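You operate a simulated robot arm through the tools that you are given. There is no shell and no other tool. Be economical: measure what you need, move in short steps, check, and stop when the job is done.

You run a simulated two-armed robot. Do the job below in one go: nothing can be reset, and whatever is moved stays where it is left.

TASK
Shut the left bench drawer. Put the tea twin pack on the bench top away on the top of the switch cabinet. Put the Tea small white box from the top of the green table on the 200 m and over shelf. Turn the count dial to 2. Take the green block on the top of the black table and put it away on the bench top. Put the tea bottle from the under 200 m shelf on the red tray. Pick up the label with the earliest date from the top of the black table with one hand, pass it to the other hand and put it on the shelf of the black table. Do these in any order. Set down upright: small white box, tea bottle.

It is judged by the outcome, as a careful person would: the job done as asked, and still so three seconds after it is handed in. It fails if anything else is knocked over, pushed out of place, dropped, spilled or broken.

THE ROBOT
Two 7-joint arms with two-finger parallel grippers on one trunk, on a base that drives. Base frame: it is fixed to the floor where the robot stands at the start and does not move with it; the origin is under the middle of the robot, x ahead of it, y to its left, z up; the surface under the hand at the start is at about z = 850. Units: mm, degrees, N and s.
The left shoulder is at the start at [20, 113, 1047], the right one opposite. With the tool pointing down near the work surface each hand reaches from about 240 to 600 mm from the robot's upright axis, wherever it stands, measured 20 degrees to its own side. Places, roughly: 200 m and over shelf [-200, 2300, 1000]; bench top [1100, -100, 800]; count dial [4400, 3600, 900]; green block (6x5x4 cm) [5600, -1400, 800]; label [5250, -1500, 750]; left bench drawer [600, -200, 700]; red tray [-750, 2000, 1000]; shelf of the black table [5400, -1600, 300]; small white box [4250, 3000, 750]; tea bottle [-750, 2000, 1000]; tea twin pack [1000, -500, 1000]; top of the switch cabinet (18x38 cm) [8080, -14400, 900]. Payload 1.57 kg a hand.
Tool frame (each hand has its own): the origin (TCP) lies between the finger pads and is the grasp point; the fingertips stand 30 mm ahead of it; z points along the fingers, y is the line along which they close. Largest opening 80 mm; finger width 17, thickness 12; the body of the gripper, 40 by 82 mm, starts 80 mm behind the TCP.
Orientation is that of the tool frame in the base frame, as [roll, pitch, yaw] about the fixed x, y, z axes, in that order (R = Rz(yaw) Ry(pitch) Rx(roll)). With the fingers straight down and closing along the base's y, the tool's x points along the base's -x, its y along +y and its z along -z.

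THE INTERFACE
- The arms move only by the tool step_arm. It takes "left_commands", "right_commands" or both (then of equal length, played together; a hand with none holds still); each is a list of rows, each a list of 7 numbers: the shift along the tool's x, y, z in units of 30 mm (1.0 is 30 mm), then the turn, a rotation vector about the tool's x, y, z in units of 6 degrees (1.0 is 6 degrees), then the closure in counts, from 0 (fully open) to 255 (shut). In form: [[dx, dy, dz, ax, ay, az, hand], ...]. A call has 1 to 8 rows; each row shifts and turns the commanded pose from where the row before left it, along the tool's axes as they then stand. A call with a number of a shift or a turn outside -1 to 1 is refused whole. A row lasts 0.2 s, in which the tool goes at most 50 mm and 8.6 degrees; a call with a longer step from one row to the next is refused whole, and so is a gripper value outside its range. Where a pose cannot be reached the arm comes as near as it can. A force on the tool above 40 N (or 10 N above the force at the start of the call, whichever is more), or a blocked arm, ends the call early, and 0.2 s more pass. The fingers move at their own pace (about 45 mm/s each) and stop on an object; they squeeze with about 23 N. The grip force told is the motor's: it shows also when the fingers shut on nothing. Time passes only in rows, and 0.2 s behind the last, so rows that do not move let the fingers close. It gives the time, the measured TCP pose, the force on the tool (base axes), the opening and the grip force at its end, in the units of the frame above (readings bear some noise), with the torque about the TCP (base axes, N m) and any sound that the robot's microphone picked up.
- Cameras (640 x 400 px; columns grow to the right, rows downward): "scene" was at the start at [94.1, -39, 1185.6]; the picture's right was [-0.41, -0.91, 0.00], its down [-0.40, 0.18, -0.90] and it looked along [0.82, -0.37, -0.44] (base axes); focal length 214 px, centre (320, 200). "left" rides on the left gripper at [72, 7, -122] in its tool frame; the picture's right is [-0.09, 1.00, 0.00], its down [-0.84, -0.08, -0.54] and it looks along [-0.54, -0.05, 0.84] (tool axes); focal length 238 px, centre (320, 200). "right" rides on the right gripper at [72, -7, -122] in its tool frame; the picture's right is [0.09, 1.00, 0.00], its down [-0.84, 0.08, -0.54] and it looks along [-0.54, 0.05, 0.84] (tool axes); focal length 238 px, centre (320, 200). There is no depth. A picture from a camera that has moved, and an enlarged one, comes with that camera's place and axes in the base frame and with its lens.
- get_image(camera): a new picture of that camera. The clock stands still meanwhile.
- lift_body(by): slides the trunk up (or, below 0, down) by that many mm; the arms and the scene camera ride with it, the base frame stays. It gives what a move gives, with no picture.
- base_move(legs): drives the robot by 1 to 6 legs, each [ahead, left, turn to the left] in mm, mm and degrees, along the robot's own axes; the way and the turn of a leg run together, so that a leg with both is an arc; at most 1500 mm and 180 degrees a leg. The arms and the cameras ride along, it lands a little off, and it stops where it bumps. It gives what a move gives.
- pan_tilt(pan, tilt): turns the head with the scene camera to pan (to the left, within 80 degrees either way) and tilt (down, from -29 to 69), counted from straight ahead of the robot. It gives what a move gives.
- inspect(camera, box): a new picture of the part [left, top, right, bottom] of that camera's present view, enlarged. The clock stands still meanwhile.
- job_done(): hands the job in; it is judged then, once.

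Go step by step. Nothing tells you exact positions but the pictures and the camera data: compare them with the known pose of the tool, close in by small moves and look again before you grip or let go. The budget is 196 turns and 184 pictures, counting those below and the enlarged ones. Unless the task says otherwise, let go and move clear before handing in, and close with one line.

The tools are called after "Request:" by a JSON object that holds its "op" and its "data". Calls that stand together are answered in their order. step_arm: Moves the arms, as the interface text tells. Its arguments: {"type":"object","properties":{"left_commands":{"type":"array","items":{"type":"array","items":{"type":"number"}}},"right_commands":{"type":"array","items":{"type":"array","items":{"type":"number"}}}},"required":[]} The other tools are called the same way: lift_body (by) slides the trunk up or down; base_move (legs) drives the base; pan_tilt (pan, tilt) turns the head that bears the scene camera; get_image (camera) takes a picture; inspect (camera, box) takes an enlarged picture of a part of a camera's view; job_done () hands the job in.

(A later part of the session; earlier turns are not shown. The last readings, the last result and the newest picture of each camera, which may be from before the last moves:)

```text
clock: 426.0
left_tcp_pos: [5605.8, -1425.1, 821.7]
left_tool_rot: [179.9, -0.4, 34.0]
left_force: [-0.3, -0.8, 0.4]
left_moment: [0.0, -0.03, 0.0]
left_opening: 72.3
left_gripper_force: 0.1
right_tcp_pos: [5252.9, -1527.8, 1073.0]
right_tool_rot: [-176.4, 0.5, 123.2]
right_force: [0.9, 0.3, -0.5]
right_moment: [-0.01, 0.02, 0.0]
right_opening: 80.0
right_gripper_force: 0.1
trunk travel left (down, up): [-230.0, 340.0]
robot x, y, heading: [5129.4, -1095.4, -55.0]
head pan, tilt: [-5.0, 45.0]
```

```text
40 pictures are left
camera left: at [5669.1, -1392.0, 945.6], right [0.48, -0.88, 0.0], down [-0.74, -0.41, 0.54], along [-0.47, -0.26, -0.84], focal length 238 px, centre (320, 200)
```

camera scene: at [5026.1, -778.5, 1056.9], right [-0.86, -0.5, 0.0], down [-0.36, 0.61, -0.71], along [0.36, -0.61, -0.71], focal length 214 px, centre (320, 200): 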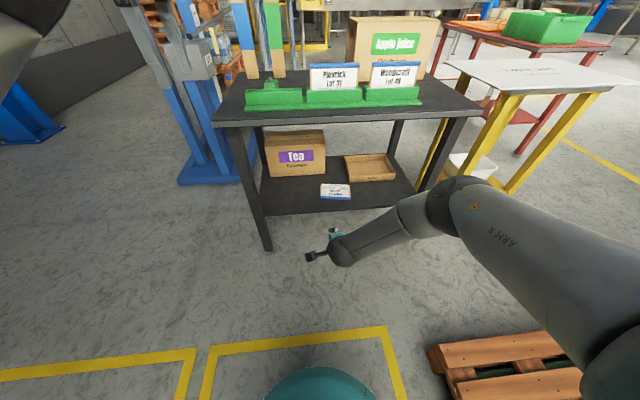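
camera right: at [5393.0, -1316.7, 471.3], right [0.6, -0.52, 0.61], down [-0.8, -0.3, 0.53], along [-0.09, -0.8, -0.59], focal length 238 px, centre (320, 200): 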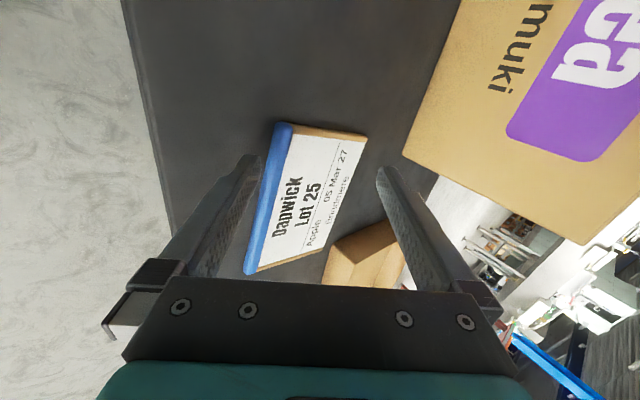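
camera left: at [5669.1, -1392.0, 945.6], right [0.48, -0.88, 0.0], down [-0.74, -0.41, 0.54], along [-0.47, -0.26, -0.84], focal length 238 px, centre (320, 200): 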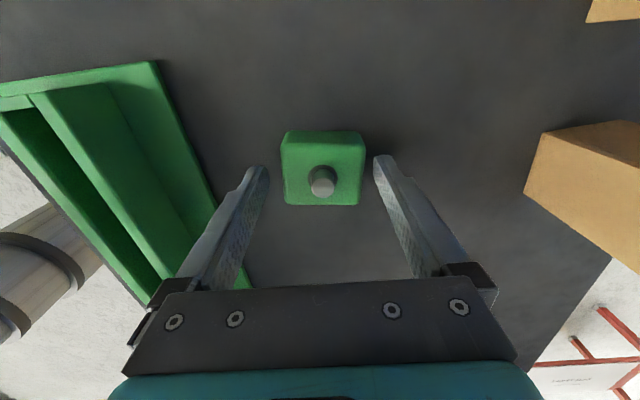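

Centred now. Descending and closing.

Request:
{"op": "step_arm", "data": {"left_commands": [[0, 0.05, 0.5, 0, 0, 0, 25], [0, 0, 0.5, 0, 0, 0, 25], [0, 0, 0.3, 0, 0, 0, 25], [0, 0, 0, 0, 0, 0, 255], [0, 0, 0, 0, 0, 0, 255], [0, 0, 0, 0, 0, 0, 255]]}}

Request:
{"op": "get_image", "data": {"camera": "left"}}

```text
clock: 426.6
left_tcp_pos: [5609.2, -1430.0, 810.2]
left_tool_rot: [179.3, -0.4, 34.0]
left_force: [-6.7, 6.7, 19.4]
left_moment: [0.98, 0.86, 0.0]
left_opening: 79.9
left_gripper_force: 4.8
right_tcp_pos: [5252.5, -1526.7, 1074.4]
right_tool_rot: [-176.3, 0.5, 123.4]
right_force: [-0.4, -0.7, -0.4]
right_moment: [-0.01, 0.03, 0.0]
right_opening: 80.2
right_gripper_force: 0.0
trunk travel left (down, up): [-230.0, 340.0]
robot x, y, heading: [5131.5, -1098.2, -55.4]
head pan, tilt: [-5.0, 45.0]
stopped in row 2 (left hand): the force on the tool passed its limit at 53 N (the readings are from after the stop); the commanded pose is now the measured one
```

```text
39 pictures are left
camera left: at [5671.4, -1396.1, 934.0], right [0.48, -0.88, 0.01], down [-0.74, -0.4, 0.54], along [-0.47, -0.27, -0.84], focal length 238 px, centre (320, 200)
```

left: 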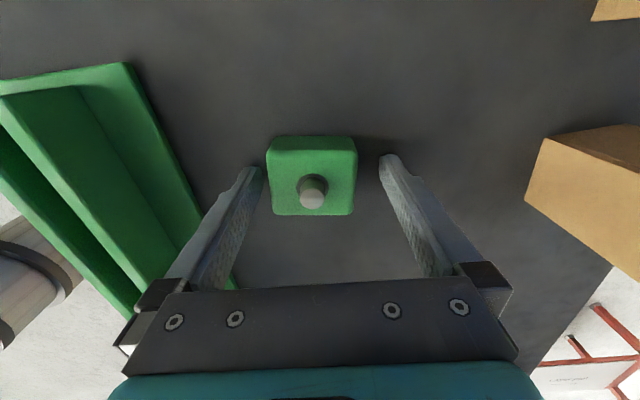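

The near finger's outer side is catching the rack. I'll rise and turn the hand 90° to grip the block from its other sides, clear of the rack.

Request:
{"op": "step_arm", "data": {"left_commands": [[0, -0.2, -1, 0, 0, 0, 0], [0, 0, -1, 0, 0, -1, 0], [0, 0, 0, 0, 0, -1, 0], [0, 0, 0, 0, 0, -1, 0], [0, 0, 0, 0, 0, -1, 0], [0, 0, 0, 0, 0, -1, 0], [0, 0, 0, 0, 0, -1, 0], [0, 0, 0, 0, 0, -1, 0]]}}

Request:
{"op": "step_arm", "data": {"left_commands": [[0, 0, 0, 0, 0, -1, 0], [0, 0, 0, 0, 0, -1, 0], [0, 0, 0, 0, 0, -1, 0], [0, 0, 0, 0, 0, -1, 0], [0, 0, 0, 0, 0, -1, 0], [0, 0, 0, 0, 0, -1, 0], [0, 0, 0, 0, 0, -1, 0], [0, 0, 0, 0, 0, -1, 0]]}}

Request:
{"op": "get_image", "data": {"camera": "left"}}

```text
clock: 428.4
left_tcp_pos: [5606.1, -1425.0, 867.4]
left_tool_rot: [179.1, 0.1, 76.1]
left_force: [-0.6, 1.0, -0.3]
left_moment: [-0.01, 0.03, 0.01]
left_opening: 80.1
left_gripper_force: 0.1
right_tcp_pos: [5253.4, -1527.9, 1073.0]
right_tool_rot: [-176.3, 0.5, 123.2]
right_force: [0.3, 0.1, -0.4]
right_moment: [-0.02, -0.01, 0.02]
right_opening: 80.0
right_gripper_force: 0.0
trunk travel left (down, up): [-230.0, 340.0]
robot x, y, heading: [5127.5, -1098.9, -55.0]
head pan, tilt: [-5.0, 45.0]
```

```text
clock: 430.2
left_tcp_pos: [5606.2, -1425.4, 868.3]
left_tool_rot: [179.7, 0.7, 124.1]
left_force: [-0.5, 0.5, -0.3]
left_moment: [-0.01, 0.01, 0.01]
left_opening: 80.0
left_gripper_force: 0.1
right_tcp_pos: [5253.0, -1527.5, 1072.4]
right_tool_rot: [-176.3, 0.5, 123.3]
right_force: [0.3, 0.2, -0.5]
right_moment: [-0.03, -0.02, 0.02]
right_opening: 79.9
right_gripper_force: 0.2
trunk travel left (down, up): [-230.0, 340.0]
robot x, y, heading: [5126.0, -1095.0, -55.2]
head pan, tilt: [-5.0, 45.0]
```

```text
38 pictures are left
camera left: at [5570.1, -1361.7, 989.1], right [0.88, 0.48, 0.01], down [0.4, -0.73, 0.55], along [0.27, -0.48, -0.83], focal length 238 px, centre (320, 200)
```

left: 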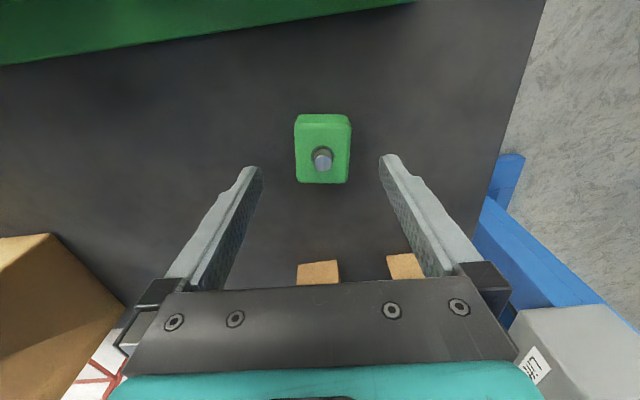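

The block is well framed now. Descending and closing.

Request:
{"op": "step_arm", "data": {"left_commands": [[-0.28, 0.08, 0.9, 0, 0, 0, 0], [0, 0, 0.9, 0, 0, 0, 0], [0, 0, 0.9, 0, 0, 0, 0], [0, 0, 0.2, 0, 0, 0, 0], [0, 0, 0, 0, 0, 0, 255], [0, 0, 0, 0, 0, 0, 255], [0, 0, 0, 0, 0, 0, 255], [0, 0, 0, 0, 0, 0, 255]]}}

Request:
{"op": "get_image", "data": {"camera": "left"}}

```text
clock: 430.9
left_tcp_pos: [5613.6, -1431.7, 810.1]
left_tool_rot: [180.0, 0.7, 123.8]
left_force: [-4.2, 10.5, 33.9]
left_moment: [0.11, 2.36, -0.67]
left_opening: 80.0
left_gripper_force: 0.0
right_tcp_pos: [5252.5, -1526.8, 1073.8]
right_tool_rot: [-176.3, 0.5, 123.3]
right_force: [0.7, -0.3, -1.1]
right_moment: [0.04, 0.03, 0.01]
right_opening: 80.1
right_gripper_force: 0.1
trunk travel left (down, up): [-230.0, 340.0]
robot x, y, heading: [5127.0, -1096.4, -55.1]
head pan, tilt: [-5.0, 45.0]
stopped in row 3 (left hand): the force on the tool passed its limit at 58 N (the readings are from after the stop); the commanded pose is now the measured one
```

```text
37 pictures are left
camera left: at [5578.2, -1368.2, 932.2], right [0.88, 0.48, 0.0], down [0.4, -0.73, 0.55], along [0.26, -0.48, -0.83], focal length 238 px, centre (320, 200)
```

left: 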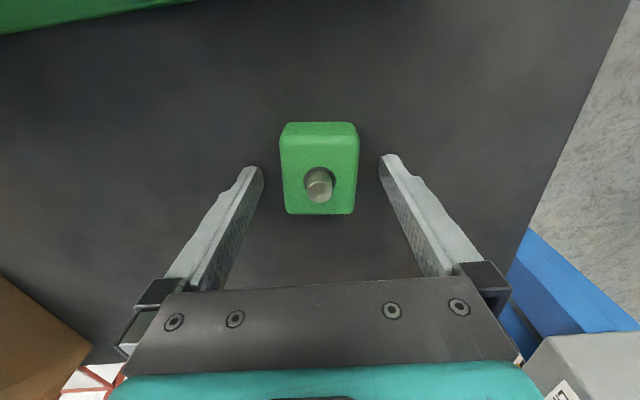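

The fingertips simply reached the table top (z ≈ 780), so this height is right. I'll ease up 3 mm and close on the block.

Request:
{"op": "step_arm", "data": {"left_commands": [[0, 0, -0.1, 0, 0, 0, 0], [0, 0, 0, 0, 0, 0, 255], [0, 0, 0, 0, 0, 0, 255], [0, 0, 0, 0, 0, 0, 255], [0, 0, 0, 0, 0, 0, 255]]}}

Request:
{"op": "step_arm", "data": {"left_commands": [[0, 0, -0.5, 0, 0, 0, 255], [0, 0, -1, 0, 0, 0, 255], [0, 0, -1, 0, 0, 0, 255], [0, 0, -1, 0, 0, 0, 255], [0, 0, -1, 0, 0, 0, 255], [0, 0, -1, 0, 0, 0, 255], [0, 0, -1, 0, 0, 0, 255]]}}

Request:
{"op": "get_image", "data": {"camera": "left"}}

```text
clock: 432.1
left_tcp_pos: [5614.1, -1431.5, 810.2]
left_tool_rot: [179.9, 0.7, 124.0]
left_force: [1.0, 0.1, -0.8]
left_moment: [0.0, 0.0, 0.01]
left_opening: 43.4
left_gripper_force: 22.9
right_tcp_pos: [5253.6, -1528.5, 1072.5]
right_tool_rot: [-176.4, 0.4, 123.4]
right_force: [0.3, -0.5, 0.3]
right_moment: [0.03, 0.01, 0.03]
right_opening: 80.2
right_gripper_force: 0.1
trunk travel left (down, up): [-230.0, 340.0]
robot x, y, heading: [5128.6, -1098.4, -55.0]
head pan, tilt: [-5.0, 45.0]
```

```text
clock: 433.8
left_tcp_pos: [5612.7, -1428.4, 1005.2]
left_tool_rot: [179.8, 0.7, 123.9]
left_force: [-1.1, 0.8, -1.3]
left_moment: [0.02, 0.01, -0.01]
left_opening: 43.3
left_gripper_force: 23.0
right_tcp_pos: [5253.3, -1526.9, 1074.0]
right_tool_rot: [-176.3, 0.5, 123.3]
right_force: [0.0, 0.7, -0.3]
right_moment: [0.01, -0.03, 0.01]
right_opening: 80.1
right_gripper_force: 0.1
trunk travel left (down, up): [-230.0, 340.0]
robot x, y, heading: [5127.4, -1099.2, -54.9]
head pan, tilt: [-5.0, 45.0]
```

```text
36 pictures are left
camera left: at [5577.7, -1366.4, 1127.5], right [0.88, 0.48, 0.0], down [0.4, -0.73, 0.55], along [0.27, -0.48, -0.83], focal length 238 px, centre (320, 200)
```

left: 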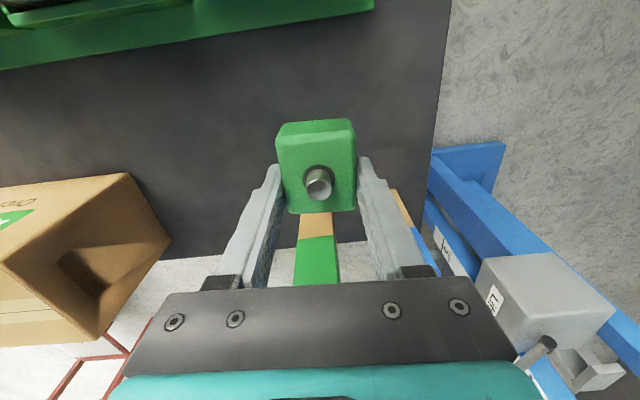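

The green block is held. I'll leave the way I came: back off, turn along the row, and slip out between pallet and post.

Request:
{"op": "base_move", "data": {"legs": [[-420, 0, 0], [0, 0, -90]]}}

```text
clock: 440.2
left_tcp_pos: [4545.0, -1232.8, 1006.1]
left_tool_rot: [179.8, 0.7, 32.6]
left_force: [0.8, -0.2, -1.3]
left_moment: [-0.02, -0.01, -0.02]
left_opening: 43.2
left_gripper_force: 23.0
right_tcp_pos: [4454.0, -870.5, 1072.9]
right_tool_rot: [-176.3, 0.5, 32.1]
right_force: [0.1, -0.2, 0.3]
right_moment: [-0.04, 0.02, 0.01]
right_opening: 79.9
right_gripper_force: 0.1
trunk travel left (down, up): [-230.0, 340.0]
robot x, y, heading: [4884.5, -752.2, -146.3]
head pan, tilt: [-5.0, 45.0]
```

Request:
{"op": "base_move", "data": {"legs": [[54, -159, 0], [422, -572, 0]]}}

Request:
{"op": "pan_tilt", "data": {"pan": -20, "tilt": 15}}

Request:
{"op": "get_image", "data": {"camera": "scene"}}

```text
clock: 445.1
left_tcp_pos: [3752.9, -898.5, 1005.7]
left_tool_rot: [179.9, 0.7, 32.9]
left_force: [0.2, -0.4, -1.4]
left_moment: [-0.01, -0.01, 0.03]
left_opening: 43.5
left_gripper_force: 22.7
right_tcp_pos: [3660.5, -537.4, 1073.9]
right_tool_rot: [-176.4, 0.4, 32.5]
right_force: [0.3, -0.2, 0.2]
right_moment: [-0.01, -0.04, 0.02]
right_opening: 80.0
right_gripper_force: 0.1
trunk travel left (down, up): [-230.0, 340.0]
robot x, y, heading: [4091.9, -419.7, -146.2]
head pan, tilt: [-5.0, 45.0]
```

```text
clock: 446.0
left_tcp_pos: [3754.0, -898.5, 1004.8]
left_tool_rot: [179.9, 0.8, 33.0]
left_force: [-0.7, -0.2, -0.1]
left_moment: [-0.01, 0.01, -0.01]
left_opening: 43.3
left_gripper_force: 23.1
right_tcp_pos: [3661.2, -536.9, 1074.0]
right_tool_rot: [-176.3, 0.4, 32.5]
right_force: [-0.4, 0.5, -0.7]
right_moment: [-0.01, 0.01, -0.03]
right_opening: 80.0
right_gripper_force: 0.1
trunk travel left (down, up): [-230.0, 340.0]
robot x, y, heading: [4093.8, -416.6, -145.9]
head pan, tilt: [-20.0, 15.0]
```

```text
35 pictures are left
camera scene: at [3995.5, -447.2, 1333.6], right [-0.24, 0.97, 0.0], down [0.25, 0.06, -0.97], along [-0.94, -0.24, -0.26], focal length 214 px, centre (320, 200)
```

scene: 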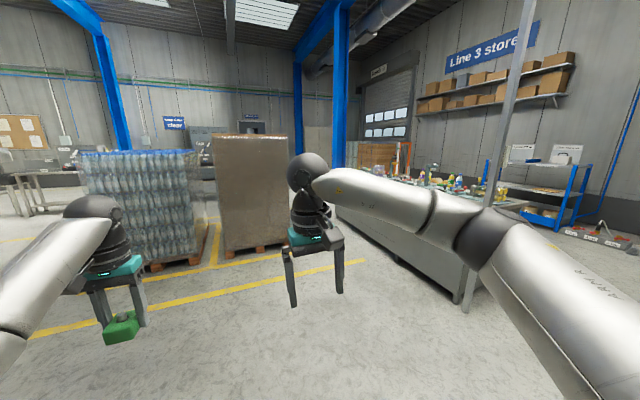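

I can see the bench from behind with a wide corridor between it and the stacked pallets. I'll drive there and turn to face the bench's back side.

Request:
{"op": "base_move", "data": {"legs": [[1030, -431, 0], [1030, -431, 0], [0, 0, -89]]}}

Request:
{"op": "pan_tilt", "data": {"pan": 0, "tilt": 22}}

Request:
{"op": "get_image", "data": {"camera": "scene"}}

```text
clock: 456.5
left_tcp_pos: [1647.6, -1386.5, 1005.1]
left_tool_rot: [179.7, -0.6, 35.5]
left_force: [5.4, 5.5, 2.2]
left_moment: [-0.8, 0.79, 0.08]
left_opening: 43.3
left_gripper_force: 22.9
right_tcp_pos: [1537.0, -1029.3, 1073.2]
right_tool_rot: [-176.3, 0.6, 34.6]
right_force: [0.2, 0.4, -0.1]
right_moment: [0.02, 0.01, -0.02]
right_opening: 80.1
right_gripper_force: 0.1
trunk travel left (down, up): [-230.0, 340.0]
robot x, y, heading: [1965.2, -897.1, -143.7]
head pan, tilt: [-20.0, 15.0]
stopped in leg 2: the force on the tool passed its limit at 93 N (the readings are from after the stop); the commanded pose is now the measured one
```

```text
clock: 457.3
left_tcp_pos: [1647.7, -1388.0, 1005.5]
left_tool_rot: [179.8, -0.5, 35.6]
left_force: [8.3, 7.4, 2.8]
left_moment: [-0.94, 0.95, 0.12]
left_opening: 43.6
left_gripper_force: 22.8
right_tcp_pos: [1536.8, -1030.9, 1073.4]
right_tool_rot: [-176.2, 0.5, 34.6]
right_force: [0.6, -0.7, 0.0]
right_moment: [0.0, 0.0, -0.02]
right_opening: 80.0
right_gripper_force: 0.0
trunk travel left (down, up): [-230.0, 340.0]
robot x, y, heading: [1961.6, -899.6, -144.0]
head pan, tilt: [0.0, 22.0]
```

```text
34 pictures are left
camera scene: at [1882.4, -957.2, 1322.5], right [-0.59, 0.81, 0.0], down [0.3, 0.22, -0.93], along [-0.75, -0.55, -0.37], focal length 214 px, centre (320, 200)
```

scene: 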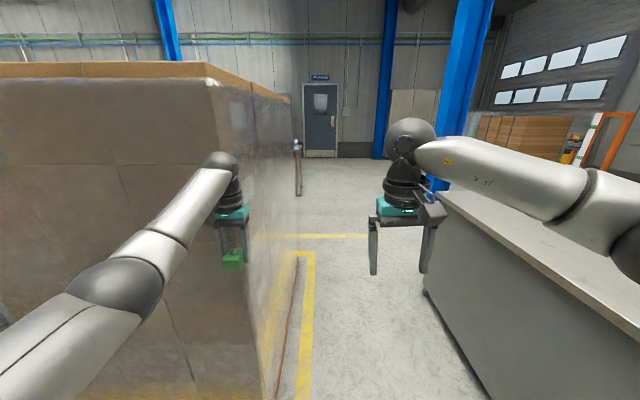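

My left hand touched the big carton stack. I'll back straight off, move away from it, and only then turn to the bench.

Request:
{"op": "base_move", "data": {"legs": [[-230, 0, 0], [0, -80, 0], [0, 0, -91]]}}

Request:
{"op": "pan_tilt", "data": {"pan": 20, "tilt": 25}}

Request:
{"op": "get_image", "data": {"camera": "scene"}}

Request:
{"op": "get_image", "data": {"camera": "left"}}

```text
clock: 463.7
left_tcp_pos: [1628.1, -351.8, 1004.4]
left_tool_rot: [179.8, -0.5, -57.1]
left_force: [0.2, 0.0, -0.7]
left_moment: [0.02, 0.03, 0.0]
left_opening: 43.4
left_gripper_force: 22.8
right_tcp_pos: [1989.6, -254.4, 1074.0]
right_tool_rot: [-176.2, 0.4, -57.9]
right_force: [0.5, -0.1, -0.3]
right_moment: [0.01, 0.02, -0.02]
right_opening: 80.1
right_gripper_force: 0.0
trunk travel left (down, up): [-230.0, 340.0]
robot x, y, heading: [2104.2, -685.0, 123.6]
head pan, tilt: [0.0, 22.0]
```

```text
clock: 464.5
left_tcp_pos: [1627.6, -352.5, 1005.0]
left_tool_rot: [179.8, -0.4, -57.2]
left_force: [0.2, 0.2, -1.3]
left_moment: [0.05, 0.01, 0.01]
left_opening: 43.3
left_gripper_force: 22.7
right_tcp_pos: [1989.5, -255.6, 1072.5]
right_tool_rot: [-176.1, 0.4, -58.0]
right_force: [-0.4, 0.2, -0.3]
right_moment: [-0.02, -0.01, 0.03]
right_opening: 79.8
right_gripper_force: 0.1
trunk travel left (down, up): [-230.0, 340.0]
robot x, y, heading: [2106.2, -690.4, 123.8]
head pan, tilt: [20.0, 25.0]
```

```text
33 pictures are left
camera scene: at [2026.1, -628.7, 1317.4], right [0.59, 0.81, 0.0], down [0.34, -0.25, -0.91], along [-0.73, 0.54, -0.42], focal length 214 px, centre (320, 200)
```

scene: 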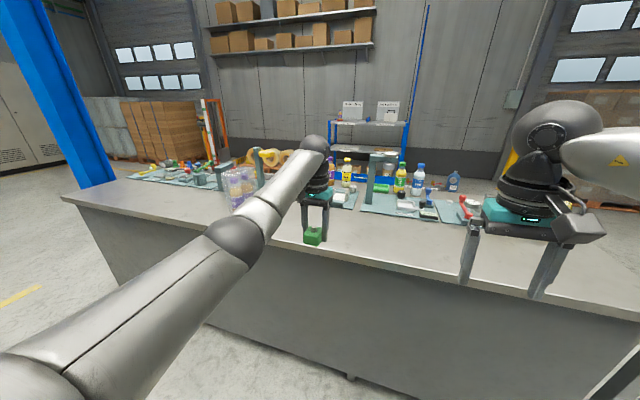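

```text
32 pictures are left
camera left: at [1661.7, -415.3, 1128.3], right [-0.89, -0.46, 0.0], down [-0.39, 0.75, 0.53], along [-0.25, 0.47, -0.85], focal length 238 px, centre (320, 200)
```

left: 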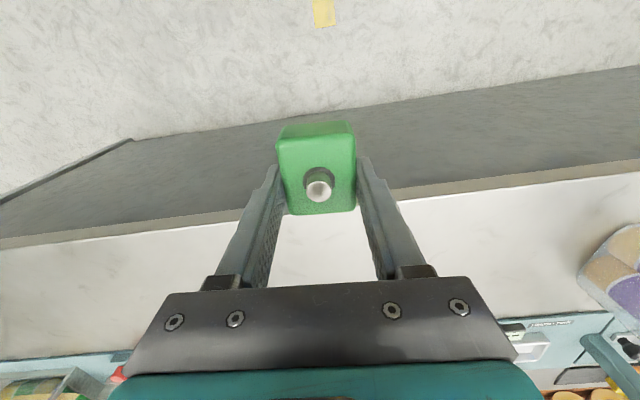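

The bench's back strip is free. I'll drive forward so the block is over it, and lower.

Request:
{"op": "base_move", "data": {"legs": [[205, 0, 0]]}}

Request:
{"op": "step_arm", "data": {"left_commands": [[0, 0, 1, 0, 0, 0, 255], [0, 0, 1, 0, 0, 0, 255], [0, 0, 1, 0, 0, 0, 255]]}}

Request:
{"op": "get_image", "data": {"camera": "left"}}

Request:
{"op": "get_image", "data": {"camera": "scene"}}

```text
clock: 466.1
left_tcp_pos: [1513.5, -178.5, 1004.5]
left_tool_rot: [179.9, -0.7, -56.9]
left_force: [0.3, -0.4, -0.8]
left_moment: [0.0, -0.03, -0.02]
left_opening: 43.6
left_gripper_force: 23.0
right_tcp_pos: [1873.9, -84.6, 1072.7]
right_tool_rot: [-176.2, 0.5, -58.1]
right_force: [-0.1, 0.6, 0.0]
right_moment: [0.01, -0.03, 0.01]
right_opening: 80.0
right_gripper_force: 0.0
trunk travel left (down, up): [-230.0, 340.0]
robot x, y, heading: [1989.9, -518.6, 123.5]
head pan, tilt: [20.0, 25.0]
```

```text
clock: 466.9
left_tcp_pos: [1514.9, -180.9, 911.8]
left_tool_rot: [179.8, -0.5, -57.1]
left_force: [-0.1, 1.1, -1.4]
left_moment: [0.0, -0.01, 0.0]
left_opening: 43.5
left_gripper_force: 22.6
right_tcp_pos: [1875.2, -84.7, 1073.8]
right_tool_rot: [-176.2, 0.4, -58.0]
right_force: [-0.2, -0.7, -0.9]
right_moment: [-0.02, -0.02, -0.02]
right_opening: 79.9
right_gripper_force: 0.2
trunk travel left (down, up): [-230.0, 340.0]
robot x, y, heading: [1992.9, -518.1, 123.5]
head pan, tilt: [20.0, 25.0]
```

```text
31 pictures are left
camera left: at [1548.4, -245.6, 1036.5], right [-0.89, -0.46, 0.0], down [-0.39, 0.75, 0.53], along [-0.25, 0.47, -0.85], focal length 238 px, centre (320, 200)
```

left: 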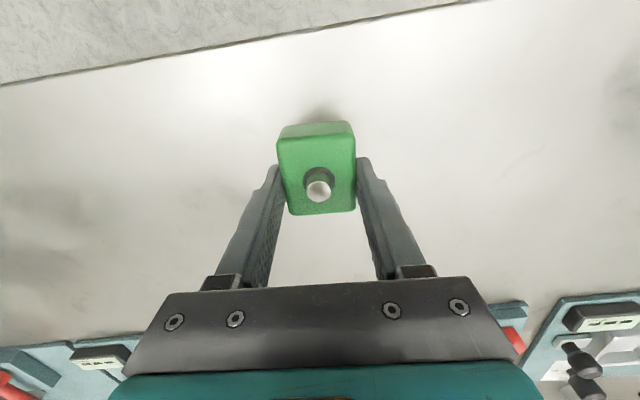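

```text
30 pictures are left
camera scene: at [1911.9, -457.8, 1317.4], right [0.59, 0.81, 0.0], down [0.34, -0.25, -0.91], along [-0.73, 0.54, -0.42], focal length 214 px, centre (320, 200)
```

scene: 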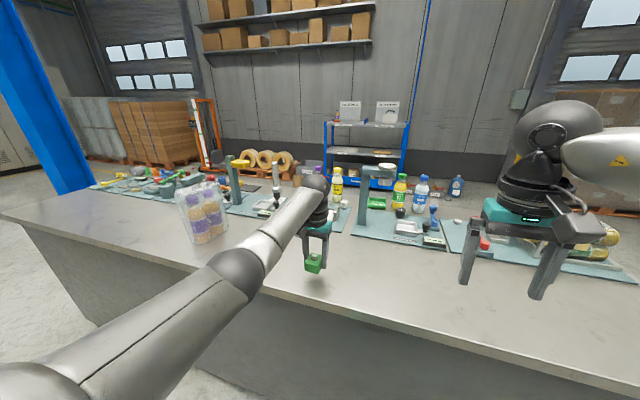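

The block is over clear bench surface. Lowering it to contact and releasing.

Request:
{"op": "step_arm", "data": {"left_commands": [[0, 0, 0.4, 0, 0, 0, 255], [0, 0, 0.3, 0, 0, 0, 255], [0, 0, 0.2, 0, 0, 0, 255], [0, 0, 0.15, 0, 0, 0, 255], [0, 0, 0.15, 0, 0, 0, 255], [0, 0, 0.15, 0, 0, 0, 255], [0, 0, 0.15, 0, 0, 0, 255], [0, 0, 0.15, 0, 0, 0, 255]]}}

Request:
{"op": "get_image", "data": {"camera": "left"}}

```text
clock: 468.6
left_tcp_pos: [1512.2, -180.0, 880.1]
left_tool_rot: [180.0, 0.3, -57.1]
left_force: [3.9, -5.4, 13.1]
left_moment: [-0.1, -0.43, -0.17]
left_opening: 43.4
left_gripper_force: 22.6
right_tcp_pos: [1875.1, -84.8, 1073.9]
right_tool_rot: [-176.2, 0.6, -58.0]
right_force: [0.2, 0.4, 0.4]
right_moment: [-0.03, -0.02, -0.04]
right_opening: 80.0
right_gripper_force: 0.1
trunk travel left (down, up): [-230.0, 340.0]
robot x, y, heading: [1996.7, -519.0, 123.8]
head pan, tilt: [20.0, 25.0]
stopped in row 8 (left hand): the force on the tool passed its limit at 43 N (the readings are from after the stop); the commanded pose is now the measured one
```

```text
29 pictures are left
camera left: at [1547.1, -245.2, 1002.7], right [-0.89, -0.46, 0.0], down [-0.39, 0.74, 0.55], along [-0.25, 0.48, -0.84], focal length 238 px, centre (320, 200)
```

left: 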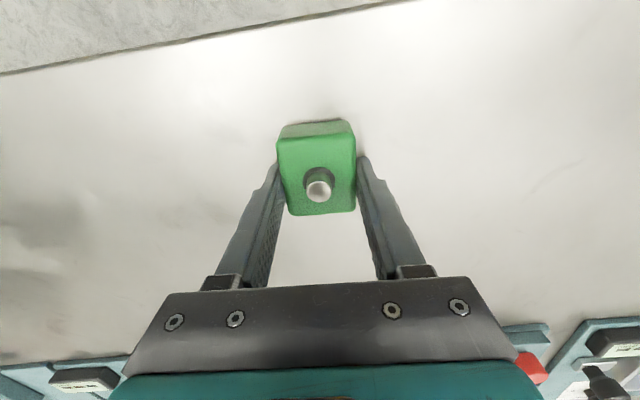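

The block rests on the bench. I'll release it, rise, and look at the twin pack.

Request:
{"op": "step_arm", "data": {"left_commands": [[0, 0, -0.05, 0, 0, 0, 150], [0, 0, 0, 0, 0, 0, 0], [0, 0, 0, 0, 0, 0, 0], [0, 0, -1, 0, 0, 0, 0], [0, 0, -1, 0, 0, 0, 0], [0, 0, -1, 0, 0, 0, 0], [0, 0, -1, 0, 0, 0, 0], [0, 0, -1, 0, 0, 0, 0]]}}

Request:
{"op": "inspect", "data": {"camera": "scene", "box": [140, 160, 360, 300]}}

```text
clock: 470.4
left_tcp_pos: [1513.8, -180.8, 1028.4]
left_tool_rot: [179.8, 0.2, -57.0]
left_force: [-0.2, 0.0, -0.2]
left_moment: [0.02, -0.01, 0.01]
left_opening: 80.1
left_gripper_force: 0.0
right_tcp_pos: [1874.4, -85.6, 1073.9]
right_tool_rot: [-176.2, 0.5, -58.0]
right_force: [0.1, -0.2, -0.7]
right_moment: [0.02, 0.0, 0.05]
right_opening: 80.2
right_gripper_force: 0.1
trunk travel left (down, up): [-230.0, 340.0]
robot x, y, heading: [1991.2, -520.5, 123.7]
head pan, tilt: [20.0, 25.0]
```

```text
2.86 times, centred on (250, 230) of scene
camera zoom: at [1912.2, -458.2, 1317.5], right [0.59, 0.81, 0.0], down [0.34, -0.25, -0.91], along [-0.73, 0.54, -0.42], focal length 613 px, centre (520, 114)
```

zoom: 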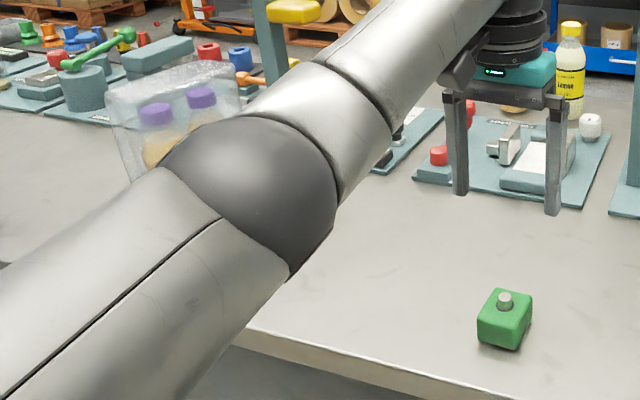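

The block stands on the bench. I'll back off, slide left to face the twin pack, and look at it closely.

Request:
{"op": "base_move", "data": {"legs": [[-260, 0, 0], [0, 430, 0]]}}

Request:
{"op": "pan_tilt", "data": {"pan": -5, "tilt": 30}}

Request:
{"op": "get_image", "data": {"camera": "scene"}}

Request:
{"op": "get_image", "data": {"camera": "left"}}

```text
clock: 474.4
left_tcp_pos: [1299.3, -626.6, 1029.1]
left_tool_rot: [179.9, 0.2, -57.4]
left_force: [-0.5, 0.0, -0.6]
left_moment: [0.04, -0.02, -0.02]
left_opening: 79.8
left_gripper_force: 0.0
right_tcp_pos: [1660.6, -534.2, 1073.5]
right_tool_rot: [-176.1, 0.4, -58.3]
right_force: [-0.7, 0.8, 1.7]
right_moment: [0.0, -0.02, -0.01]
right_opening: 80.1
right_gripper_force: 0.1
trunk travel left (down, up): [-230.0, 340.0]
robot x, y, heading: [1772.3, -970.3, 123.3]
head pan, tilt: [20.0, 25.0]
```

```text
clock: 475.3
left_tcp_pos: [1297.8, -627.0, 1028.7]
left_tool_rot: [179.9, 0.1, -57.4]
left_force: [0.9, -1.1, 0.4]
left_moment: [0.01, 0.03, 0.0]
left_opening: 80.2
left_gripper_force: 0.0
right_tcp_pos: [1662.4, -534.1, 1073.2]
right_tool_rot: [-176.2, 0.4, -58.3]
right_force: [0.3, -0.6, 0.8]
right_moment: [-0.02, 0.0, -0.02]
right_opening: 79.8
right_gripper_force: 0.1
trunk travel left (down, up): [-230.0, 340.0]
robot x, y, heading: [1777.7, -967.5, 123.2]
head pan, tilt: [-5.0, 30.0]
```

```text
27 pictures are left
camera scene: at [1727.2, -882.8, 1309.5], right [0.88, 0.48, 0.0], down [0.24, -0.44, -0.87], along [-0.41, 0.76, -0.5], focal length 214 px, centre (320, 200)
```

scene: 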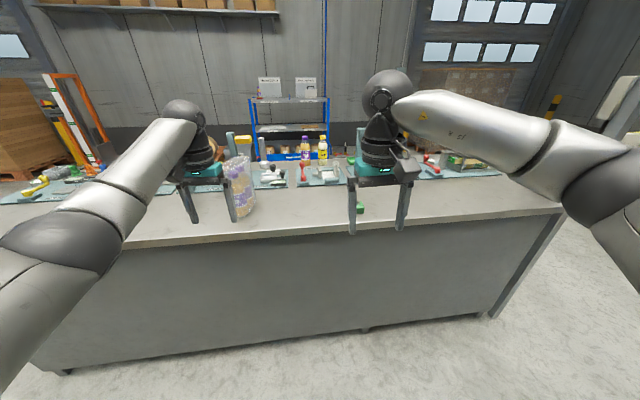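

```text
26 pictures are left
camera left: at [1332.0, -692.6, 1151.2], right [-0.89, -0.46, 0.0], down [-0.38, 0.75, 0.54], along [-0.25, 0.48, -0.84], focal length 238 px, centre (320, 200)
```

left: 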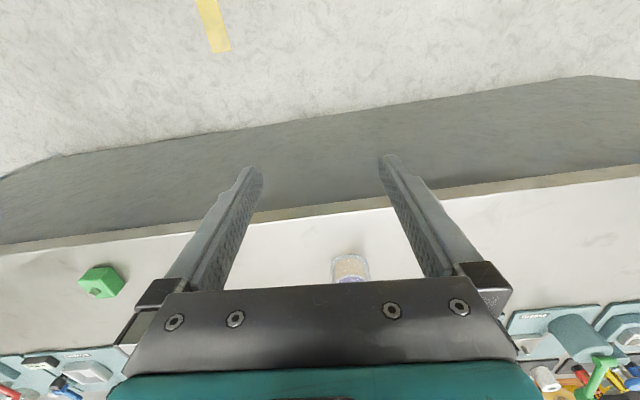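

Request:
{"op": "inspect", "data": {"camera": "scene", "box": [190, 130, 290, 230]}}

```text
4.00 times, centred on (240, 180) of scene
camera zoom: at [1727.2, -882.8, 1309.5], right [0.88, 0.48, 0.0], down [0.24, -0.44, -0.87], along [-0.41, 0.76, -0.5], focal length 858 px, centre (640, 280)
```

zoom: 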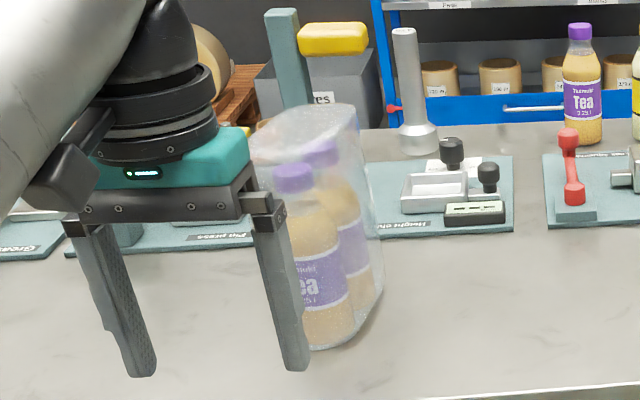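

The pack is two bottles one behind the other in film, centred near (1121, -380), with its long axis at about 113°. I'll raise the trunk, drive the left hand over it, and align the fingers across its thin side.

Request:
{"op": "lift_body", "data": {"by": 140}}

Request:
{"op": "base_move", "data": {"legs": [[270, 13, 0]]}}

Request:
{"op": "step_arm", "data": {"left_commands": [[0, 0, 0, 0, 0, 0.8, 0], [0, 0, 0, 0, 0, 0.8, 0]]}}

Request:
{"op": "get_image", "data": {"camera": "left"}}

Request:
{"op": "inspect", "data": {"camera": "scene", "box": [160, 130, 320, 270]}}

```text
clock: 477.0
left_tcp_pos: [1298.0, -627.0, 1168.8]
left_tool_rot: [179.9, 0.1, -57.4]
left_force: [0.0, 0.0, -0.3]
left_moment: [-0.01, 0.0, -0.01]
left_opening: 80.1
left_gripper_force: 0.1
right_tcp_pos: [1661.3, -534.8, 1212.9]
right_tool_rot: [-176.3, 0.4, -58.4]
right_force: [0.1, 0.2, 0.0]
right_moment: [-0.04, 0.01, -0.03]
right_opening: 80.0
right_gripper_force: 0.0
trunk travel left (down, up): [-370.0, 200.0]
robot x, y, heading: [1776.0, -970.5, 123.3]
head pan, tilt: [-5.0, 30.0]
```

```text
clock: 478.9
left_tcp_pos: [1140.7, -411.4, 1169.1]
left_tool_rot: [180.0, 0.1, -57.3]
left_force: [-0.2, -0.1, -0.3]
left_moment: [-0.02, 0.0, 0.03]
left_opening: 80.1
left_gripper_force: 0.0
right_tcp_pos: [1503.0, -319.9, 1212.3]
right_tool_rot: [-176.1, 0.4, -58.2]
right_force: [-0.4, 0.7, -0.6]
right_moment: [0.02, 0.0, -0.05]
right_opening: 80.0
right_gripper_force: 0.0
trunk travel left (down, up): [-370.0, 200.0]
robot x, y, heading: [1619.3, -753.3, 123.0]
head pan, tilt: [-5.0, 30.0]
```

```text
clock: 479.5
left_tcp_pos: [1139.6, -414.8, 1168.8]
left_tool_rot: [179.9, 0.0, -66.9]
left_force: [0.3, 0.3, -0.4]
left_moment: [0.03, 0.01, 0.02]
left_opening: 80.1
left_gripper_force: 0.2
right_tcp_pos: [1503.3, -319.2, 1212.7]
right_tool_rot: [-176.2, 0.5, -58.2]
right_force: [0.1, -1.0, 0.8]
right_moment: [-0.03, -0.01, 0.02]
right_opening: 80.0
right_gripper_force: 0.1
trunk travel left (down, up): [-370.0, 200.0]
robot x, y, heading: [1622.0, -757.4, 123.5]
head pan, tilt: [-5.0, 30.0]
```

```text
24 pictures are left
camera left: at [1163.0, -484.0, 1291.3], right [-0.95, -0.31, 0.0], down [-0.25, 0.8, 0.54], along [-0.17, 0.52, -0.84], focal length 238 px, centre (320, 200)
```

left: 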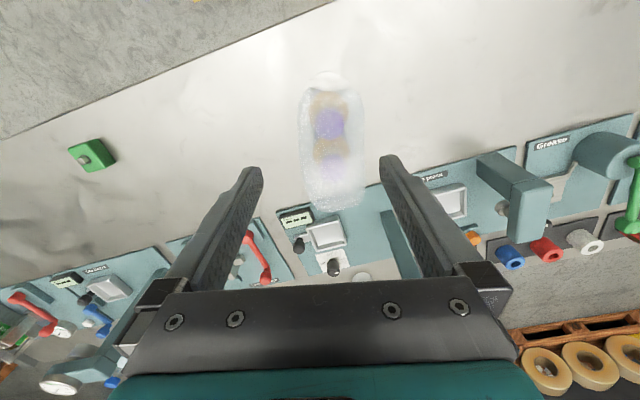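

```text
2.86 times, centred on (240, 200) of scene
camera zoom: at [1570.1, -668.4, 1449.5], right [0.88, 0.48, 0.0], down [0.24, -0.44, -0.87], along [-0.41, 0.76, -0.5], focal length 613 px, centre (549, 200)
```

zoom: 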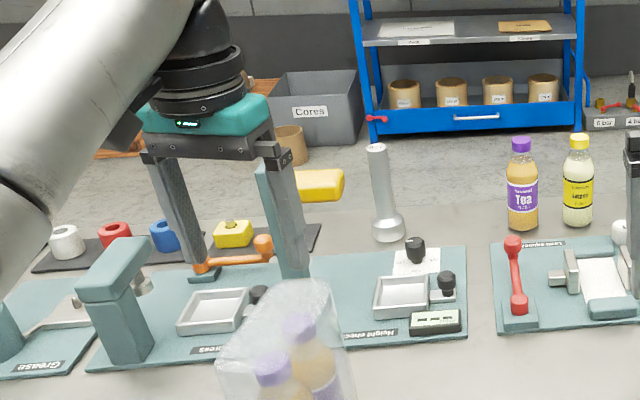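

I see the pack from above: film about 61 mm wide, centred near (1118, -396). I'll centre on it, descend partway and check.

Request:
{"op": "step_arm", "data": {"left_commands": [[-0.45, 0.22, 0, 0, 0, -0.5, 0], [-0.42, 0.2, 0, 0, 0, 0, 0], [0, 0, 0.9, 0, 0, 0, 0], [0, 0, 0.9, 0, 0, 0, 0], [0, 0, 0.8, 0, 0, 0, 0]]}}

Request:
{"op": "get_image", "data": {"camera": "left"}}

```text
clock: 480.7
left_tcp_pos: [1118.2, -395.2, 1090.1]
left_tool_rot: [179.9, 0.1, -63.9]
left_force: [1.0, -0.4, -0.8]
left_moment: [0.0, -0.02, -0.01]
left_opening: 80.0
left_gripper_force: 0.0
right_tcp_pos: [1503.0, -320.5, 1211.8]
right_tool_rot: [-176.1, 0.4, -58.2]
right_force: [-0.1, 0.5, -1.3]
right_moment: [-0.01, 0.0, -0.03]
right_opening: 80.0
right_gripper_force: 0.1
trunk travel left (down, up): [-370.0, 200.0]
robot x, y, heading: [1622.0, -755.2, 123.6]
head pan, tilt: [-5.0, 30.0]
```

```text
22 pictures are left
camera left: at [1144.6, -463.4, 1213.6], right [-0.93, -0.36, 0.0], down [-0.3, 0.79, 0.54], along [-0.2, 0.51, -0.84], focal length 238 px, centre (320, 200)
```

left: 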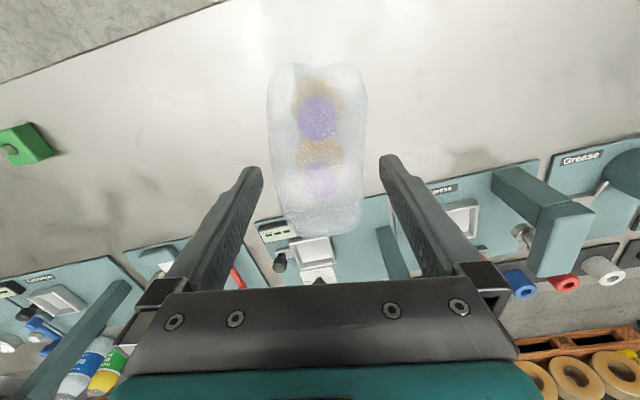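

Well aligned. Descending over the pack in small steps.

Request:
{"op": "step_arm", "data": {"left_commands": [[0, -0.08, 0.6, 0, 0, 0, 0], [0, 0, 0.6, 0, 0, 0, 0], [0, 0, 0.6, 0, 0, 0, 0], [0, 0, 0.5, 0, 0, 0, 0]]}}

Request:
{"op": "get_image", "data": {"camera": "left"}}

```text
clock: 481.7
left_tcp_pos: [1120.9, -393.0, 1022.3]
left_tool_rot: [179.9, 0.1, -63.9]
left_force: [-0.2, 0.0, -0.3]
left_moment: [0.01, -0.02, 0.01]
left_opening: 80.1
left_gripper_force: 0.0
right_tcp_pos: [1503.7, -320.2, 1212.5]
right_tool_rot: [-176.2, 0.4, -58.2]
right_force: [-0.7, 0.0, -1.1]
right_moment: [0.03, -0.01, 0.02]
right_opening: 79.9
right_gripper_force: 0.2
trunk travel left (down, up): [-370.0, 200.0]
robot x, y, heading: [1621.5, -755.1, 123.6]
head pan, tilt: [-5.0, 30.0]
```

```text
21 pictures are left
camera left: at [1147.4, -462.9, 1144.6], right [-0.93, -0.36, 0.0], down [-0.3, 0.78, 0.54], along [-0.2, 0.51, -0.84], focal length 238 px, centre (320, 200)
```

left: 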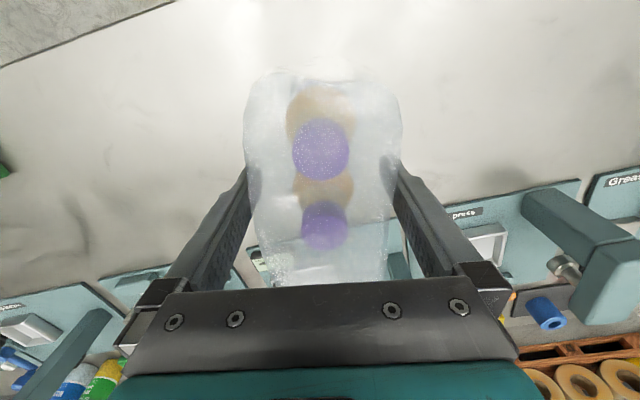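

Request:
{"op": "step_arm", "data": {"left_commands": [[0, 0, 0.4, 0, 0, 0, 0], [0, 0, 0.4, 0, 0, 0, 0], [0, 0, 0, 0, 0, 0, 255], [0, 0, 0, 0, 0, 0, 255], [0, 0, 0, 0, 0, 0, 255], [0, 0, 0, 0, 0, 0, 255]]}}

Request:
{"op": "get_image", "data": {"camera": "left"}}

```text
clock: 483.1
left_tcp_pos: [1122.7, -397.6, 1002.3]
left_tool_rot: [179.8, 0.4, -63.9]
left_force: [0.3, -1.1, 9.4]
left_moment: [-0.07, 0.02, -0.21]
left_opening: 56.6
left_gripper_force: 23.1
left hand out of reach, approached as far as the arm can: row 2
right_tcp_pos: [1502.7, -320.5, 1213.4]
right_tool_rot: [-176.2, 0.5, -58.2]
right_force: [-0.5, -0.1, 0.5]
right_moment: [-0.03, 0.0, -0.03]
right_opening: 79.9
right_gripper_force: 0.1
trunk travel left (down, up): [-370.0, 200.0]
robot x, y, heading: [1615.9, -753.0, 123.5]
head pan, tilt: [-5.0, 30.0]
```

```text
20 pictures are left
camera left: at [1148.8, -467.1, 1123.2], right [-0.93, -0.36, 0.0], down [-0.3, 0.78, 0.55], along [-0.2, 0.51, -0.84], focal length 238 px, centre (320, 200)
```

left: 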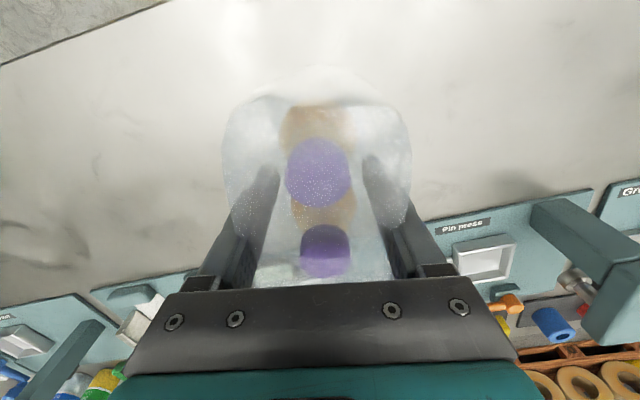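

The grip is on the sloping shoulders. I'll open, lower the trunk 35 mm for a firmer hold on the bodies, and close again.

Request:
{"op": "step_arm", "data": {"left_commands": [[0, 0, 0, 0, 0, 0, 0], [0, 0, 0, 0, 0, 0, 0], [0, 0, 0, 0, 0, 0, 0]]}}

Request:
{"op": "lift_body", "data": {"by": -30}}

Request:
{"op": "step_arm", "data": {"left_commands": [[0, 0, 0, 0, 0, 0, 255], [0, 0, 0, 0, 0, 0, 255], [0, 0, 0, 0, 0, 0, 255], [0, 0, 0, 0, 0, 0, 255]]}}

```text
clock: 483.9
left_tcp_pos: [1121.7, -397.9, 998.6]
left_tool_rot: [179.8, 0.2, -63.9]
left_force: [-0.4, -0.1, -0.5]
left_moment: [0.02, 0.04, -0.02]
left_opening: 80.3
left_gripper_force: 0.2
right_tcp_pos: [1504.0, -319.1, 1213.4]
right_tool_rot: [-176.3, 0.5, -58.2]
right_force: [0.4, 0.4, -1.0]
right_moment: [0.01, 0.0, 0.02]
right_opening: 79.8
right_gripper_force: 0.0
trunk travel left (down, up): [-370.0, 200.0]
robot x, y, heading: [1619.5, -754.2, 123.4]
head pan, tilt: [-5.0, 30.0]
```

```text
clock: 484.6
left_tcp_pos: [1122.7, -398.7, 969.6]
left_tool_rot: [179.8, 0.1, -63.9]
left_force: [0.7, 0.7, 0.7]
left_moment: [0.0, 0.01, 0.0]
left_opening: 79.9
left_gripper_force: 0.1
right_tcp_pos: [1503.6, -320.6, 1183.0]
right_tool_rot: [-176.2, 0.3, -58.2]
right_force: [0.2, -0.3, -0.4]
right_moment: [-0.02, 0.0, 0.01]
right_opening: 79.8
right_gripper_force: 0.0
trunk travel left (down, up): [-340.0, 230.0]
robot x, y, heading: [1622.8, -752.1, 123.4]
head pan, tilt: [-5.0, 30.0]
```

```text
clock: 485.6
left_tcp_pos: [1122.3, -397.6, 968.2]
left_tool_rot: [179.9, 0.0, -63.9]
left_force: [1.0, 0.3, -0.2]
left_moment: [0.11, -0.19, -0.06]
left_opening: 58.6
left_gripper_force: 23.1
right_tcp_pos: [1503.6, -320.0, 1184.5]
right_tool_rot: [-176.2, 0.4, -58.1]
right_force: [-0.1, 0.0, -0.5]
right_moment: [-0.03, 0.0, 0.04]
right_opening: 79.8
right_gripper_force: 0.0
trunk travel left (down, up): [-340.0, 230.0]
robot x, y, heading: [1620.2, -756.1, 123.3]
head pan, tilt: [-5.0, 30.0]
```

A firm body grip at 58.6 mm. Lifting with the trunk.

Request:
{"op": "lift_body", "data": {"by": 150}}

Request:
{"op": "get_image", "data": {"camera": "scene"}}

```text
clock: 487.4
left_tcp_pos: [1121.4, -397.9, 1118.9]
left_tool_rot: [179.9, 0.1, -64.0]
left_force: [-0.8, 0.7, -5.7]
left_moment: [-0.05, 0.0, 0.01]
left_opening: 58.6
left_gripper_force: 22.5
right_tcp_pos: [1503.4, -319.7, 1332.7]
right_tool_rot: [-176.2, 0.4, -58.2]
right_force: [-0.8, -0.5, 0.7]
right_moment: [0.0, -0.01, -0.02]
right_opening: 79.8
right_gripper_force: 0.0
trunk travel left (down, up): [-490.0, 80.0]
robot x, y, heading: [1617.1, -753.5, 123.3]
head pan, tilt: [-5.0, 30.0]
```

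```text
19 pictures are left
camera scene: at [1569.4, -667.8, 1569.3], right [0.88, 0.48, 0.0], down [0.24, -0.44, -0.87], along [-0.41, 0.76, -0.5], focal length 214 px, centre (320, 200)
```

scene: 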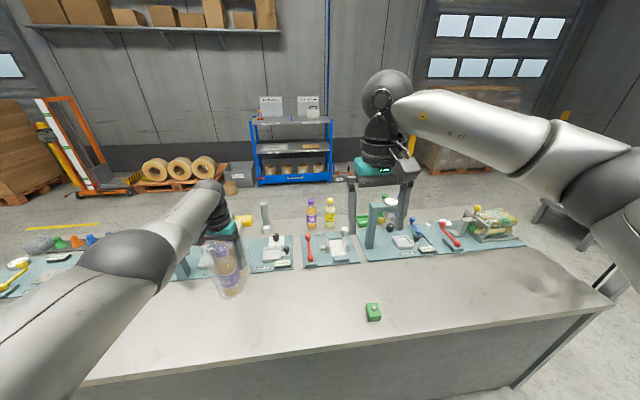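

I have the twin pack. I'll back away, slide to the open aisle, lower the trunk, and turn toward the far cabinet.

Request:
{"op": "base_move", "data": {"legs": [[-220, 0, 0], [0, -620, 0], [-230, 0, 0]]}}

Request:
{"op": "lift_body", "data": {"by": -180}}

Request:
{"op": "base_move", "data": {"legs": [[0, 0, 172]]}}

Request:
{"op": "pan_tilt", "data": {"pan": -5, "tilt": 12}}

Request:
{"op": "get_image", "data": {"camera": "scene"}}

```text
clock: 493.5
left_tcp_pos: [1890.6, -427.8, 1119.8]
left_tool_rot: [179.9, 0.1, -63.7]
left_force: [1.0, -0.1, -5.4]
left_moment: [-0.05, -0.01, -0.02]
left_opening: 59.1
left_gripper_force: 23.1
right_tcp_pos: [2272.2, -348.8, 1333.4]
right_tool_rot: [-176.3, 0.4, -58.1]
right_force: [0.7, 0.2, -0.3]
right_moment: [0.04, 0.04, -0.01]
right_opening: 79.9
right_gripper_force: 0.0
trunk travel left (down, up): [-490.0, 80.0]
robot x, y, heading: [2385.9, -782.2, 123.8]
head pan, tilt: [-5.0, 30.0]
```

```text
clock: 495.5
left_tcp_pos: [1891.1, -427.2, 939.2]
left_tool_rot: [179.9, 0.1, -63.7]
left_force: [0.4, -0.3, -6.8]
left_moment: [-0.08, -0.06, 0.01]
left_opening: 58.9
left_gripper_force: 22.5
right_tcp_pos: [2271.7, -346.4, 1154.0]
right_tool_rot: [-176.3, 0.4, -58.1]
right_force: [-0.3, 1.0, -0.2]
right_moment: [-0.02, -0.01, -0.01]
right_opening: 79.8
right_gripper_force: 0.0
trunk travel left (down, up): [-310.0, 260.0]
robot x, y, heading: [2388.4, -783.7, 123.8]
head pan, tilt: [-5.0, 30.0]
```

```text
clock: 502.9
left_tcp_pos: [2826.3, -1208.1, 938.8]
left_tool_rot: [179.9, 0.2, 107.6]
left_force: [-0.1, 0.0, -5.5]
left_moment: [0.07, 0.01, 0.0]
left_opening: 58.9
left_gripper_force: 23.1
right_tcp_pos: [2437.3, -1229.8, 1153.2]
right_tool_rot: [-176.3, 0.4, 113.4]
right_force: [-0.3, 0.1, 0.0]
right_moment: [0.0, 0.0, 0.0]
right_opening: 79.9
right_gripper_force: 0.1
trunk travel left (down, up): [-310.0, 260.0]
robot x, y, heading: [2385.0, -780.7, -64.8]
head pan, tilt: [-5.0, 30.0]
```

```text
clock: 503.7
left_tcp_pos: [2825.8, -1208.9, 938.2]
left_tool_rot: [179.8, 0.0, 107.7]
left_force: [0.1, -0.1, -6.4]
left_moment: [0.08, 0.04, 0.02]
left_opening: 58.5
left_gripper_force: 23.1
right_tcp_pos: [2436.0, -1229.8, 1153.1]
right_tool_rot: [-176.1, 0.5, 113.3]
right_force: [0.2, -0.1, -0.2]
right_moment: [-0.02, 0.01, 0.03]
right_opening: 79.9
right_gripper_force: 0.2
trunk travel left (down, up): [-310.0, 260.0]
robot x, y, heading: [2383.9, -783.1, -64.9]
head pan, tilt: [-5.0, 12.0]
```

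```text
18 pictures are left
camera scene: at [2424.5, -880.8, 1418.4], right [-0.94, -0.34, 0.0], down [-0.07, 0.2, -0.98], along [0.34, -0.92, -0.21], focal length 214 px, centre (320, 200)
```

scene: 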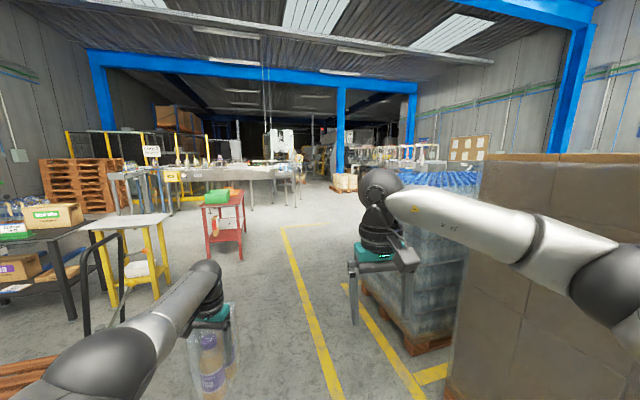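

Request:
{"op": "inspect", "data": {"camera": "scene", "box": [250, 110, 370, 230]}}

```text
3.33 times, centred on (310, 170) of scene
camera zoom: at [2424.5, -880.8, 1418.4], right [-0.94, -0.34, 0.0], down [-0.07, 0.2, -0.98], along [0.34, -0.92, -0.21], focal length 715 px, centre (353, 300)
```

zoom: 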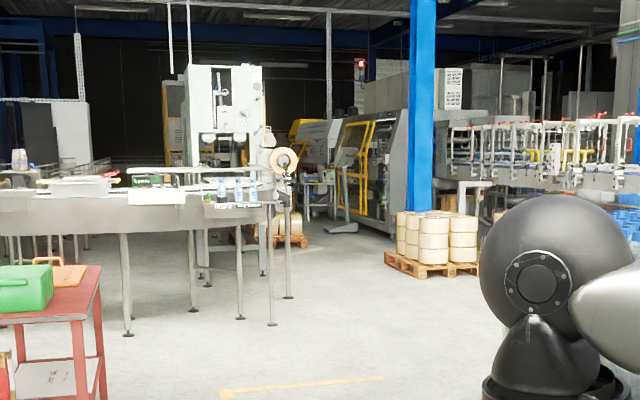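

The aisle ahead passes between the red table and the bottle pallet, then on between the conveyor end and a drum pallet. I'll drive it in stages.

Request:
{"op": "base_move", "data": {"legs": [[0, 0, 1.6], [1240, 0, 0], [1240, 0, 0], [0, 0, -11], [1300, 0, 0], [1000, 0, 0]]}}

Request:
{"op": "pan_tilt", "data": {"pan": 5, "tilt": 10}}

Request:
{"op": "get_image", "data": {"camera": "scene"}}

```text
clock: 527.8
left_tcp_pos: [4596.2, -5649.2, 937.9]
left_tool_rot: [179.8, 0.0, 100.2]
left_force: [-0.7, 0.1, -5.5]
left_moment: [0.08, 0.04, -0.02]
left_opening: 58.8
left_gripper_force: 23.1
right_tcp_pos: [4208.4, -5621.2, 1153.0]
right_tool_rot: [-176.2, 0.4, 105.8]
right_force: [-0.4, -0.2, -0.2]
right_moment: [0.01, 0.0, 0.0]
right_opening: 79.9
right_gripper_force: 0.0
trunk travel left (down, up): [-310.0, 260.0]
robot x, y, heading: [4217.6, -5171.9, -72.7]
head pan, tilt: [-5.0, 12.0]
```

```text
clock: 528.6
left_tcp_pos: [4596.8, -5650.2, 937.0]
left_tool_rot: [179.8, 0.0, 100.2]
left_force: [0.3, 0.3, -5.6]
left_moment: [0.09, 0.01, 0.0]
left_opening: 58.8
left_gripper_force: 23.5
right_tcp_pos: [4209.5, -5621.3, 1153.9]
right_tool_rot: [-176.1, 0.4, 105.8]
right_force: [-0.7, 0.4, -0.9]
right_moment: [0.0, -0.01, -0.01]
right_opening: 79.9
right_gripper_force: 0.0
trunk travel left (down, up): [-310.0, 260.0]
robot x, y, heading: [4216.8, -5171.1, -72.2]
head pan, tilt: [5.0, 10.0]
```

```text
16 pictures are left
camera scene: at [4256.7, -5267.9, 1421.8], right [-0.92, -0.38, 0.0], down [-0.07, 0.16, -0.98], along [0.38, -0.91, -0.17], focal length 214 px, centre (320, 200)
```

scene: 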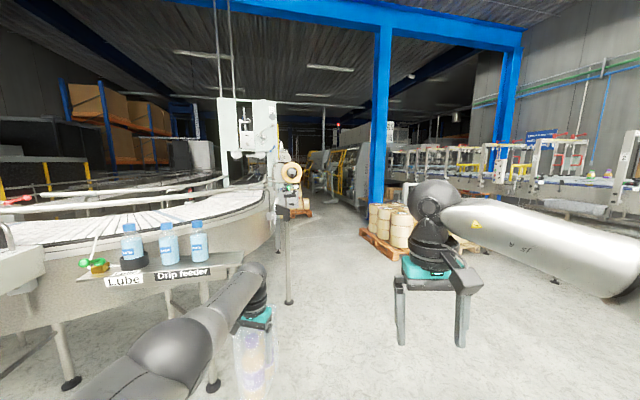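

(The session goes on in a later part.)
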